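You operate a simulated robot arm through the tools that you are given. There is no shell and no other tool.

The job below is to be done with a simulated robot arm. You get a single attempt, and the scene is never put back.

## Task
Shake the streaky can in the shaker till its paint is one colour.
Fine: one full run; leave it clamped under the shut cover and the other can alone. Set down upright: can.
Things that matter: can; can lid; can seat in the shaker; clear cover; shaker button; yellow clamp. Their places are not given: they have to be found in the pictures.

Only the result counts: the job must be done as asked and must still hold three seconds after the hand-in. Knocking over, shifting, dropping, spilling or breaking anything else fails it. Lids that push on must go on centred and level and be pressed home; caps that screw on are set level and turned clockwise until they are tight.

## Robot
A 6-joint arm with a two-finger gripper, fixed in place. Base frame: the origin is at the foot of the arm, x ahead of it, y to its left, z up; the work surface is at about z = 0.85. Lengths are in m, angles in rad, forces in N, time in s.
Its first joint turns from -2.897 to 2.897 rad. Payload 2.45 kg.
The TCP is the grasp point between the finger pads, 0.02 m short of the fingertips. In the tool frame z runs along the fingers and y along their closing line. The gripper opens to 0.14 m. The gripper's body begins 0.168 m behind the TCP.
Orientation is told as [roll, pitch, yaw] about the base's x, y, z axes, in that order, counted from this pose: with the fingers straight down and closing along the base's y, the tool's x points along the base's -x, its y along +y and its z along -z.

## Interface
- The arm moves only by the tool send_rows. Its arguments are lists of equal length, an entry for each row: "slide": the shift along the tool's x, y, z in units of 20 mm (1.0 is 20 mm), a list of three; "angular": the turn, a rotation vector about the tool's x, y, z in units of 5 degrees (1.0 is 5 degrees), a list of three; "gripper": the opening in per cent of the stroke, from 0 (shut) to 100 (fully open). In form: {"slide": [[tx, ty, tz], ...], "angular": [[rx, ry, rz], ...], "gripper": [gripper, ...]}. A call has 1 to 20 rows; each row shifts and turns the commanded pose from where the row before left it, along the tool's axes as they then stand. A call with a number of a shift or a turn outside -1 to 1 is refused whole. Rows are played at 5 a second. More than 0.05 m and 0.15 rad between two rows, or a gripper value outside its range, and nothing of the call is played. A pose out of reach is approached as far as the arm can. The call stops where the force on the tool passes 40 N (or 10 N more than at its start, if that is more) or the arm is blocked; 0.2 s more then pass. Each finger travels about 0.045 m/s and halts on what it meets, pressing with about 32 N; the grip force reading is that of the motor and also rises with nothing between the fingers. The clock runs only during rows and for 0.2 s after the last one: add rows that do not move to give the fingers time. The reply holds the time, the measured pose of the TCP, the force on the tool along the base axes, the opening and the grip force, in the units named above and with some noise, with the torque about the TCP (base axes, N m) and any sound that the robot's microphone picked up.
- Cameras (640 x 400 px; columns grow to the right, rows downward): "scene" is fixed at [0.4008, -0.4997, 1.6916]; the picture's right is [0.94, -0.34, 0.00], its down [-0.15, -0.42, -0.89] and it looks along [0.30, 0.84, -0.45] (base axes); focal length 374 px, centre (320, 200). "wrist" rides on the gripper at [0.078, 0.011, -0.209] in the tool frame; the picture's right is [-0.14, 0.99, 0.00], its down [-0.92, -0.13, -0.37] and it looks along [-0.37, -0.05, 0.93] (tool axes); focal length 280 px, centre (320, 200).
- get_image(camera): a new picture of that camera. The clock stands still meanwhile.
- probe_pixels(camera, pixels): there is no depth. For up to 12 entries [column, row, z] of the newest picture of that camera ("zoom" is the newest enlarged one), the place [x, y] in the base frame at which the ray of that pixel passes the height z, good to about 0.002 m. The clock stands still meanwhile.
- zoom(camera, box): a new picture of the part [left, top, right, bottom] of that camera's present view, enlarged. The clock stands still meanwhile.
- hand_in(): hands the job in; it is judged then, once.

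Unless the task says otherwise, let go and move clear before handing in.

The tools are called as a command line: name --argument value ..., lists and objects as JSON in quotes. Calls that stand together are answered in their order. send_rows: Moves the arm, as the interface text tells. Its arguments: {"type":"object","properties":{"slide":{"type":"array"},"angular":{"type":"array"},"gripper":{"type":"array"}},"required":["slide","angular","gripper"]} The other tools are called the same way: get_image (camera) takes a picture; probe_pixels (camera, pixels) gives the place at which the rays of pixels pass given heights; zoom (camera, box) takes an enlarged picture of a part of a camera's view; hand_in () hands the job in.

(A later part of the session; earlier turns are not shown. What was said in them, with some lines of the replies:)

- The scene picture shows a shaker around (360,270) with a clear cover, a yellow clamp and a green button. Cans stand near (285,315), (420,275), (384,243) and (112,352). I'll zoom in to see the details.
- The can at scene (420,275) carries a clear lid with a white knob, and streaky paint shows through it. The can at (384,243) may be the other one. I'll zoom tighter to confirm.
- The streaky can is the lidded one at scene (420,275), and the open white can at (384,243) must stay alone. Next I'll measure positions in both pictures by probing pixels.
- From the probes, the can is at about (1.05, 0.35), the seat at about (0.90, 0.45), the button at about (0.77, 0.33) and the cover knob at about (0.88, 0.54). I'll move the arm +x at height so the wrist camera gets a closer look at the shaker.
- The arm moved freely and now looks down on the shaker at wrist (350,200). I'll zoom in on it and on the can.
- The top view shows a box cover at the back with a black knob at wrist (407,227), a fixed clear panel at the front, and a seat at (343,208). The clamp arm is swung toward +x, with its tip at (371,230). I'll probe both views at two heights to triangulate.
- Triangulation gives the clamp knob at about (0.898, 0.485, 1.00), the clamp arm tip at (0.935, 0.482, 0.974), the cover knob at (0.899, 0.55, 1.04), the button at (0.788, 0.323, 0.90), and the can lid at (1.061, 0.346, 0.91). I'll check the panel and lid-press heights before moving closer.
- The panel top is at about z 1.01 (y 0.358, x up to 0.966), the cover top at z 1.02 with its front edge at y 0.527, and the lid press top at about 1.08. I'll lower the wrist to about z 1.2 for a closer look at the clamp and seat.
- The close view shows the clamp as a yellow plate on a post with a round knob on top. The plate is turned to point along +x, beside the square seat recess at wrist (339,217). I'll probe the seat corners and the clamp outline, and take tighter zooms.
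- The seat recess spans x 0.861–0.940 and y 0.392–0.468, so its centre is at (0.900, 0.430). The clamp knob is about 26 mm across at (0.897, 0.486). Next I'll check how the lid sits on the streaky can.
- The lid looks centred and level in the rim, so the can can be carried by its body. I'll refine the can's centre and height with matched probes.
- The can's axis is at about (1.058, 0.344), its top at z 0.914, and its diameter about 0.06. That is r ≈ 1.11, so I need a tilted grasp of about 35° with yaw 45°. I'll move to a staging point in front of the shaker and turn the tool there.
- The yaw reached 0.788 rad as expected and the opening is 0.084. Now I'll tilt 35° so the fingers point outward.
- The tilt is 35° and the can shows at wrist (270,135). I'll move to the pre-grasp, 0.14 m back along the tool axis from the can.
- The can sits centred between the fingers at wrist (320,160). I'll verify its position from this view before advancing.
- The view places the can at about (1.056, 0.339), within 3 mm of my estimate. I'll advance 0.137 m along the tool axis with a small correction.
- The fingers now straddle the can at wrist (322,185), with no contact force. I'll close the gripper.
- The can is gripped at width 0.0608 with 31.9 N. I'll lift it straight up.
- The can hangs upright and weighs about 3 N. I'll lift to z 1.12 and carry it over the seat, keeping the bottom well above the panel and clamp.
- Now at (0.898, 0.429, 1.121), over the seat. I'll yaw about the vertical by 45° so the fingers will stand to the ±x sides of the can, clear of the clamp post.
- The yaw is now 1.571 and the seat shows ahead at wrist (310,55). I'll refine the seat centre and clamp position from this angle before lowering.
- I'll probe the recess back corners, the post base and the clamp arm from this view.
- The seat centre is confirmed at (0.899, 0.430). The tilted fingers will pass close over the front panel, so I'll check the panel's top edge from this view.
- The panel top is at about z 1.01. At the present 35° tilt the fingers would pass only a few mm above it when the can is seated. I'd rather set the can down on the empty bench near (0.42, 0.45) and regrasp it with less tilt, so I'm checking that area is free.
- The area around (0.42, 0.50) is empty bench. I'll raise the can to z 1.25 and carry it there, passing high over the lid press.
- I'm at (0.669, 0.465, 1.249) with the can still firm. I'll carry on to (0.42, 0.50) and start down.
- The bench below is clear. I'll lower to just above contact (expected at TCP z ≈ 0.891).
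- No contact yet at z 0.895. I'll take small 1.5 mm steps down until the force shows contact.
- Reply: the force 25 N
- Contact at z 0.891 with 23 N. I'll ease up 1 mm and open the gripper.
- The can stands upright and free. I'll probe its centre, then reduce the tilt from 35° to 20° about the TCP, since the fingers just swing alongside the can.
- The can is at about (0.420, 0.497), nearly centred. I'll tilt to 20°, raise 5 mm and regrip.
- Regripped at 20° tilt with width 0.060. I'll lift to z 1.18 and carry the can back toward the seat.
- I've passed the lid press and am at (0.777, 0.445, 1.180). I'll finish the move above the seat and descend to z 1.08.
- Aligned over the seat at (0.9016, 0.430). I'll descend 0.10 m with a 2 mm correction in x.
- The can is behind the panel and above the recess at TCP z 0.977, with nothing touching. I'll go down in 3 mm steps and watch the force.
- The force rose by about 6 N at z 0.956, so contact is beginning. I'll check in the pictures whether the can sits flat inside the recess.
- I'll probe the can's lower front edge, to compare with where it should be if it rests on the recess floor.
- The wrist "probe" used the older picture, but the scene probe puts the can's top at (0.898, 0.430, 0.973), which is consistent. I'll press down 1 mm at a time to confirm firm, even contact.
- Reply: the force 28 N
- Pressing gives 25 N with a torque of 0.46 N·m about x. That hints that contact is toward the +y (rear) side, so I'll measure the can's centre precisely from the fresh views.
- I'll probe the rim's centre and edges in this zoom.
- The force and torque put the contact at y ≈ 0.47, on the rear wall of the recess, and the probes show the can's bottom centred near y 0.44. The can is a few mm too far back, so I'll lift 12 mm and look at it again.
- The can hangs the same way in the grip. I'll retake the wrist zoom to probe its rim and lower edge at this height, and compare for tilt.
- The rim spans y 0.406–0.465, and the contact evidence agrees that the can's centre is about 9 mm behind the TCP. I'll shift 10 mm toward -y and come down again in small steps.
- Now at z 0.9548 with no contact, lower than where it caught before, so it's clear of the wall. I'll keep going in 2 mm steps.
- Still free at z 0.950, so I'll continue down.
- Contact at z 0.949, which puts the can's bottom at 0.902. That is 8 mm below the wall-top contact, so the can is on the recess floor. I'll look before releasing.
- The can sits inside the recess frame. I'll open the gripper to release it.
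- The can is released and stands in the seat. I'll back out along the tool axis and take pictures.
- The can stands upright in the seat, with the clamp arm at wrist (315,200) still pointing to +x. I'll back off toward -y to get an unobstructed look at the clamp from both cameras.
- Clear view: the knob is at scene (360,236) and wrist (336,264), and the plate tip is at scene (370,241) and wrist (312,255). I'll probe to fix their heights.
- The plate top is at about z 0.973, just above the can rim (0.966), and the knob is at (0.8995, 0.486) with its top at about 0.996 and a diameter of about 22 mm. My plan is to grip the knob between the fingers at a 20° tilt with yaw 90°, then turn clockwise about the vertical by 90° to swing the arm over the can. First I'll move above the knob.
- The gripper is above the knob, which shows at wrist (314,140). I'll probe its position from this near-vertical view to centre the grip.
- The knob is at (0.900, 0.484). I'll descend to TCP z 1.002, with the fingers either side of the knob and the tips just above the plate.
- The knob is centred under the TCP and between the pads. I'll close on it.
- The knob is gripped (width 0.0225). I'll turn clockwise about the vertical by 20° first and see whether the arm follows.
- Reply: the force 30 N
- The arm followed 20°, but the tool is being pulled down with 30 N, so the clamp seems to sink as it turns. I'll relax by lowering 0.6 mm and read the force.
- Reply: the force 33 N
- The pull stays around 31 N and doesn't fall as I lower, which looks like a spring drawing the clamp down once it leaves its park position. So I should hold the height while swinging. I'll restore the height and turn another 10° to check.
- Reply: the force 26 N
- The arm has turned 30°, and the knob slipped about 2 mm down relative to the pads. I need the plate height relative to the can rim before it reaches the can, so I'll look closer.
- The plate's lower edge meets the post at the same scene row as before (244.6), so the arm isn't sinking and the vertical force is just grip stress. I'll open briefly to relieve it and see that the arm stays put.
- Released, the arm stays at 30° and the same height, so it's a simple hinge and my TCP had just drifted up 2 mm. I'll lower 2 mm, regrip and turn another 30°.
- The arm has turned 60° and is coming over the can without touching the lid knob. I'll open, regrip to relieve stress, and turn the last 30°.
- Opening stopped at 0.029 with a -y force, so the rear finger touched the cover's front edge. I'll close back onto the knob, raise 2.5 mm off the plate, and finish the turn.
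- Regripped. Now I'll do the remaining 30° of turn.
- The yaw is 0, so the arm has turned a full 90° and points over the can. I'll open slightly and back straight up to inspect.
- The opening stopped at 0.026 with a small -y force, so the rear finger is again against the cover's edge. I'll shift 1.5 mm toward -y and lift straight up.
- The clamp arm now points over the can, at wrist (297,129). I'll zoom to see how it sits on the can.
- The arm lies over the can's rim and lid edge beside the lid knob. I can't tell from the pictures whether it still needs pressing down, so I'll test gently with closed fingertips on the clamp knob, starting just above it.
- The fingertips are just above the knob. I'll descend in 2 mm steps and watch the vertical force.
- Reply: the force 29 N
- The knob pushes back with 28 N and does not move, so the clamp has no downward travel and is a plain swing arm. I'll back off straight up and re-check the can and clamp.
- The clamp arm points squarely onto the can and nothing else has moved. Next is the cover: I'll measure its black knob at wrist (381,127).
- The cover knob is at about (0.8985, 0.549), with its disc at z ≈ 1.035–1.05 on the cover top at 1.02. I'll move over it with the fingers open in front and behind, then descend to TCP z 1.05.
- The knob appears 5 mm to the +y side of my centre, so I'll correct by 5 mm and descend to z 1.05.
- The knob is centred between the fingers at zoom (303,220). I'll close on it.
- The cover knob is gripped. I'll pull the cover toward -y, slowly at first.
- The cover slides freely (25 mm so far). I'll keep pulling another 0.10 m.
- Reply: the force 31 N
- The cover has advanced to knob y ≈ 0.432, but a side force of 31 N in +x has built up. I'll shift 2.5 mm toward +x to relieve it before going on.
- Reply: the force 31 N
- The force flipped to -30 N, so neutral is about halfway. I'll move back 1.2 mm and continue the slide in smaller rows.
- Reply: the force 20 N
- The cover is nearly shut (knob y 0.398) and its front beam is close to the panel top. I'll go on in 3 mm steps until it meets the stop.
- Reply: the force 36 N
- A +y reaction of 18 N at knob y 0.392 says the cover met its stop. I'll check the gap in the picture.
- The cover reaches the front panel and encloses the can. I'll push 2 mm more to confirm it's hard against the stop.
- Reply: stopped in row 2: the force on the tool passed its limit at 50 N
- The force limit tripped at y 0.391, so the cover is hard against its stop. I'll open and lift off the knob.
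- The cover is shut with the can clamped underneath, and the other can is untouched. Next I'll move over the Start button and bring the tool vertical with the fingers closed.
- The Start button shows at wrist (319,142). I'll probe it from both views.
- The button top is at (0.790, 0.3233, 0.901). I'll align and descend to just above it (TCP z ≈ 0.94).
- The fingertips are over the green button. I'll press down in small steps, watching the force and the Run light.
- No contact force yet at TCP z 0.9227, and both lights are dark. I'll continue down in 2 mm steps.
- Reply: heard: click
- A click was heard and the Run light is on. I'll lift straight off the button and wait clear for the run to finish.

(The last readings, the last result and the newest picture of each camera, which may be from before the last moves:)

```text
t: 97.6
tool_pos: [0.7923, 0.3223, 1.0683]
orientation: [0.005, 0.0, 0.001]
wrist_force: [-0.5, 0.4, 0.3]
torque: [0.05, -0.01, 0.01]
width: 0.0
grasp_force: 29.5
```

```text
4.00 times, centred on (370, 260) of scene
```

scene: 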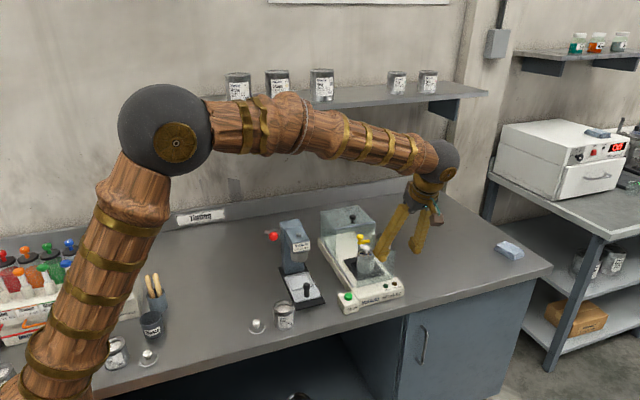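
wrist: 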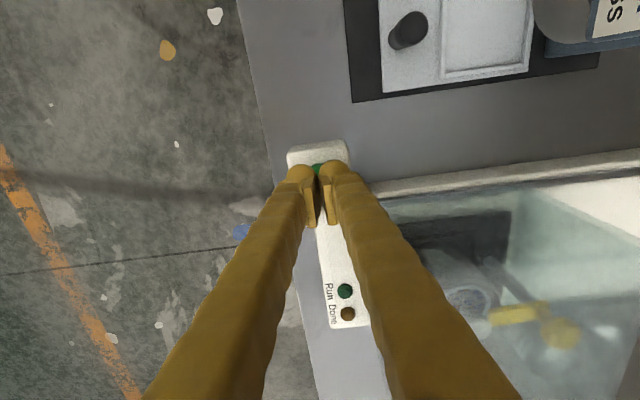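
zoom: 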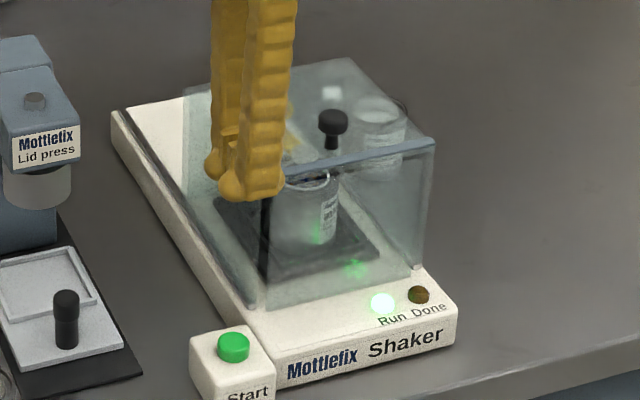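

The Run light is lit and the shaker is running. I'll retreat further up and away while time passes.

send_rows --slide '[[0, 0, -1], [0, 0, -1], [0, 0, -1], [0, 0, -1], [0, 0, -1], [0, 0, -1], [0.5, -0.5, 0], [0.5, -0.5, 0], [0.5, -0.5, 0], [0.5, -0.5, 0], [0.5, -0.5, 0], [0.5, -0.5, 0], [0.5, -0.5, 0], [0.5, -0.5, 0], [0, 0, 0], [0, 0, 0], [0, 0, 0], [0, 0, 0], [0, 0, 0], [0, 0, 0]]' --angular '[[0, 0, 0], [0, 0, 0], [0, 0, 0], [0, 0, 0], [0, 0, 0], [0, 0, 0], [0, 0, 0], [0, 0, 0], [0, 0, 0], [0, 0, 0], [0, 0, 0], [0, 0, 0], [0, 0, 0], [0, 0, 0], [0, 0, 0], [0, 0, 0], [0, 0, 0], [0, 0, 0], [0, 0, 0], [0, 0, 0]]' --gripper '[0, 0, 0, 0, 0, 0, 0, 0, 0, 0, 0, 0, 0, 0, 0, 0, 0, 0, 0, 0]'

get_image --camera "scene"

zoom --camera "scene" --box '[320, 210, 420, 310]'

```text
t: 101.8
tool_pos: [0.711, 0.2417, 1.1881]
orientation: [0.003, 0.001, 0.002]
wrist_force: [0.9, 0.0, 1.3]
torque: [0.02, 0.0, 0.01]
width: 0.0
grasp_force: 29.3
```

```text
taken
```

scene: 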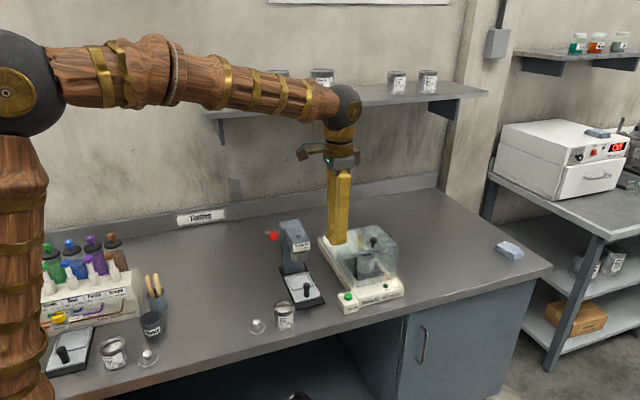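

```text
4.00 times, centred on (370, 260) of scene
```

zoom: 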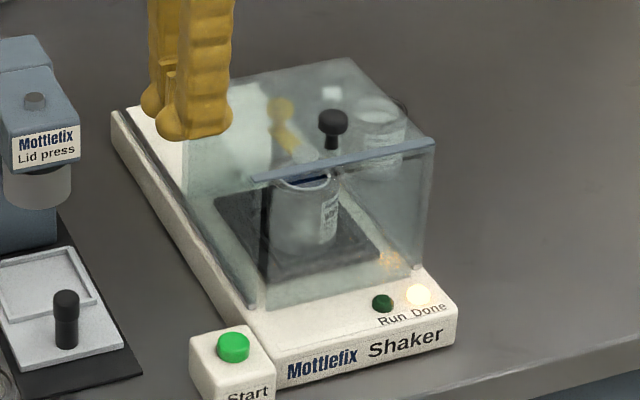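

The Done light is lit and Run is off, so the full run is complete. I'll check the paint colour and the clamp through the cover.

get_image --camera "wrist"

zoom --camera "wrist" --box '[340, 150, 520, 290]'

zoom --camera "scene" --box '[345, 225, 395, 285]'

```text
taken
```

wrist: 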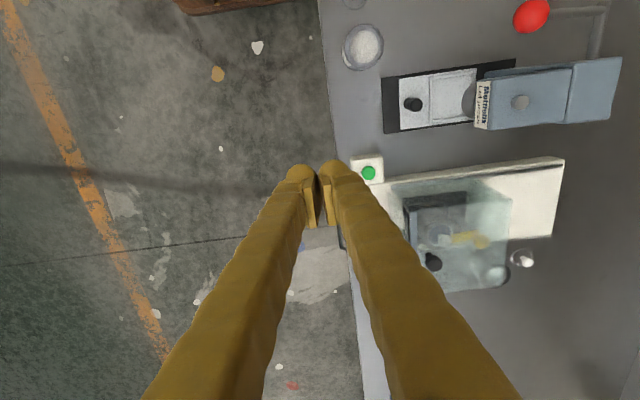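

```text
2.86 times, centred on (430, 220) of wrist
```

zoom: 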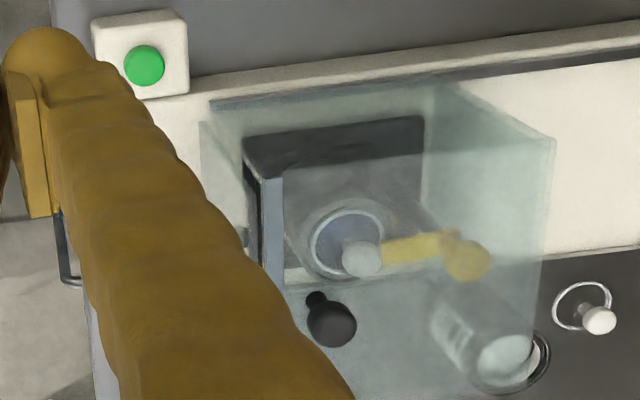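

```text
6.67 times, centred on (370, 255) of scene
```

zoom: 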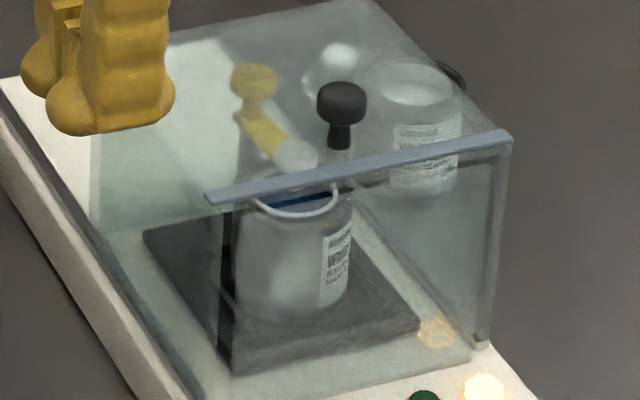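

The paint now shows as one even blue-grey through the lid at wrist zoom (345,240). The can is still clamped under the shut cover, Done is lit, and the arm is clear, so I'm handing in.

hand_in

```text
The job is handed in.
```

The streaky can went through one full shaker run, and its paint now looks one even blue-grey through the lid. The Run light came on after the button clicked, and the Done light was lit when I checked about six seconds later. I handed in with the arm clear.

- **Can:** it stands upright in the seat with its lid still on, and the yellow clamp arm is over its rim. The clamp only swings and has no downward travel, so it isn't pressed any tighter than that.
- **Cover:** it is shut hard against its stop.
- **Other can:** the open white can and its lid were not touched.

- **Extra set-down:** I stood the can on the empty bench once on the way to the shaker, to regrip it at a safer angle.
- **First try at the seat:** the can caught on the back wall of the seat. I lifted it and set it down again about 10 mm forward, and it then sat on the floor of the seat.
- **Cover edge:** while I swung the clamp, a finger lightly touched the cover's front edge twice. Nothing shifted that I could see.
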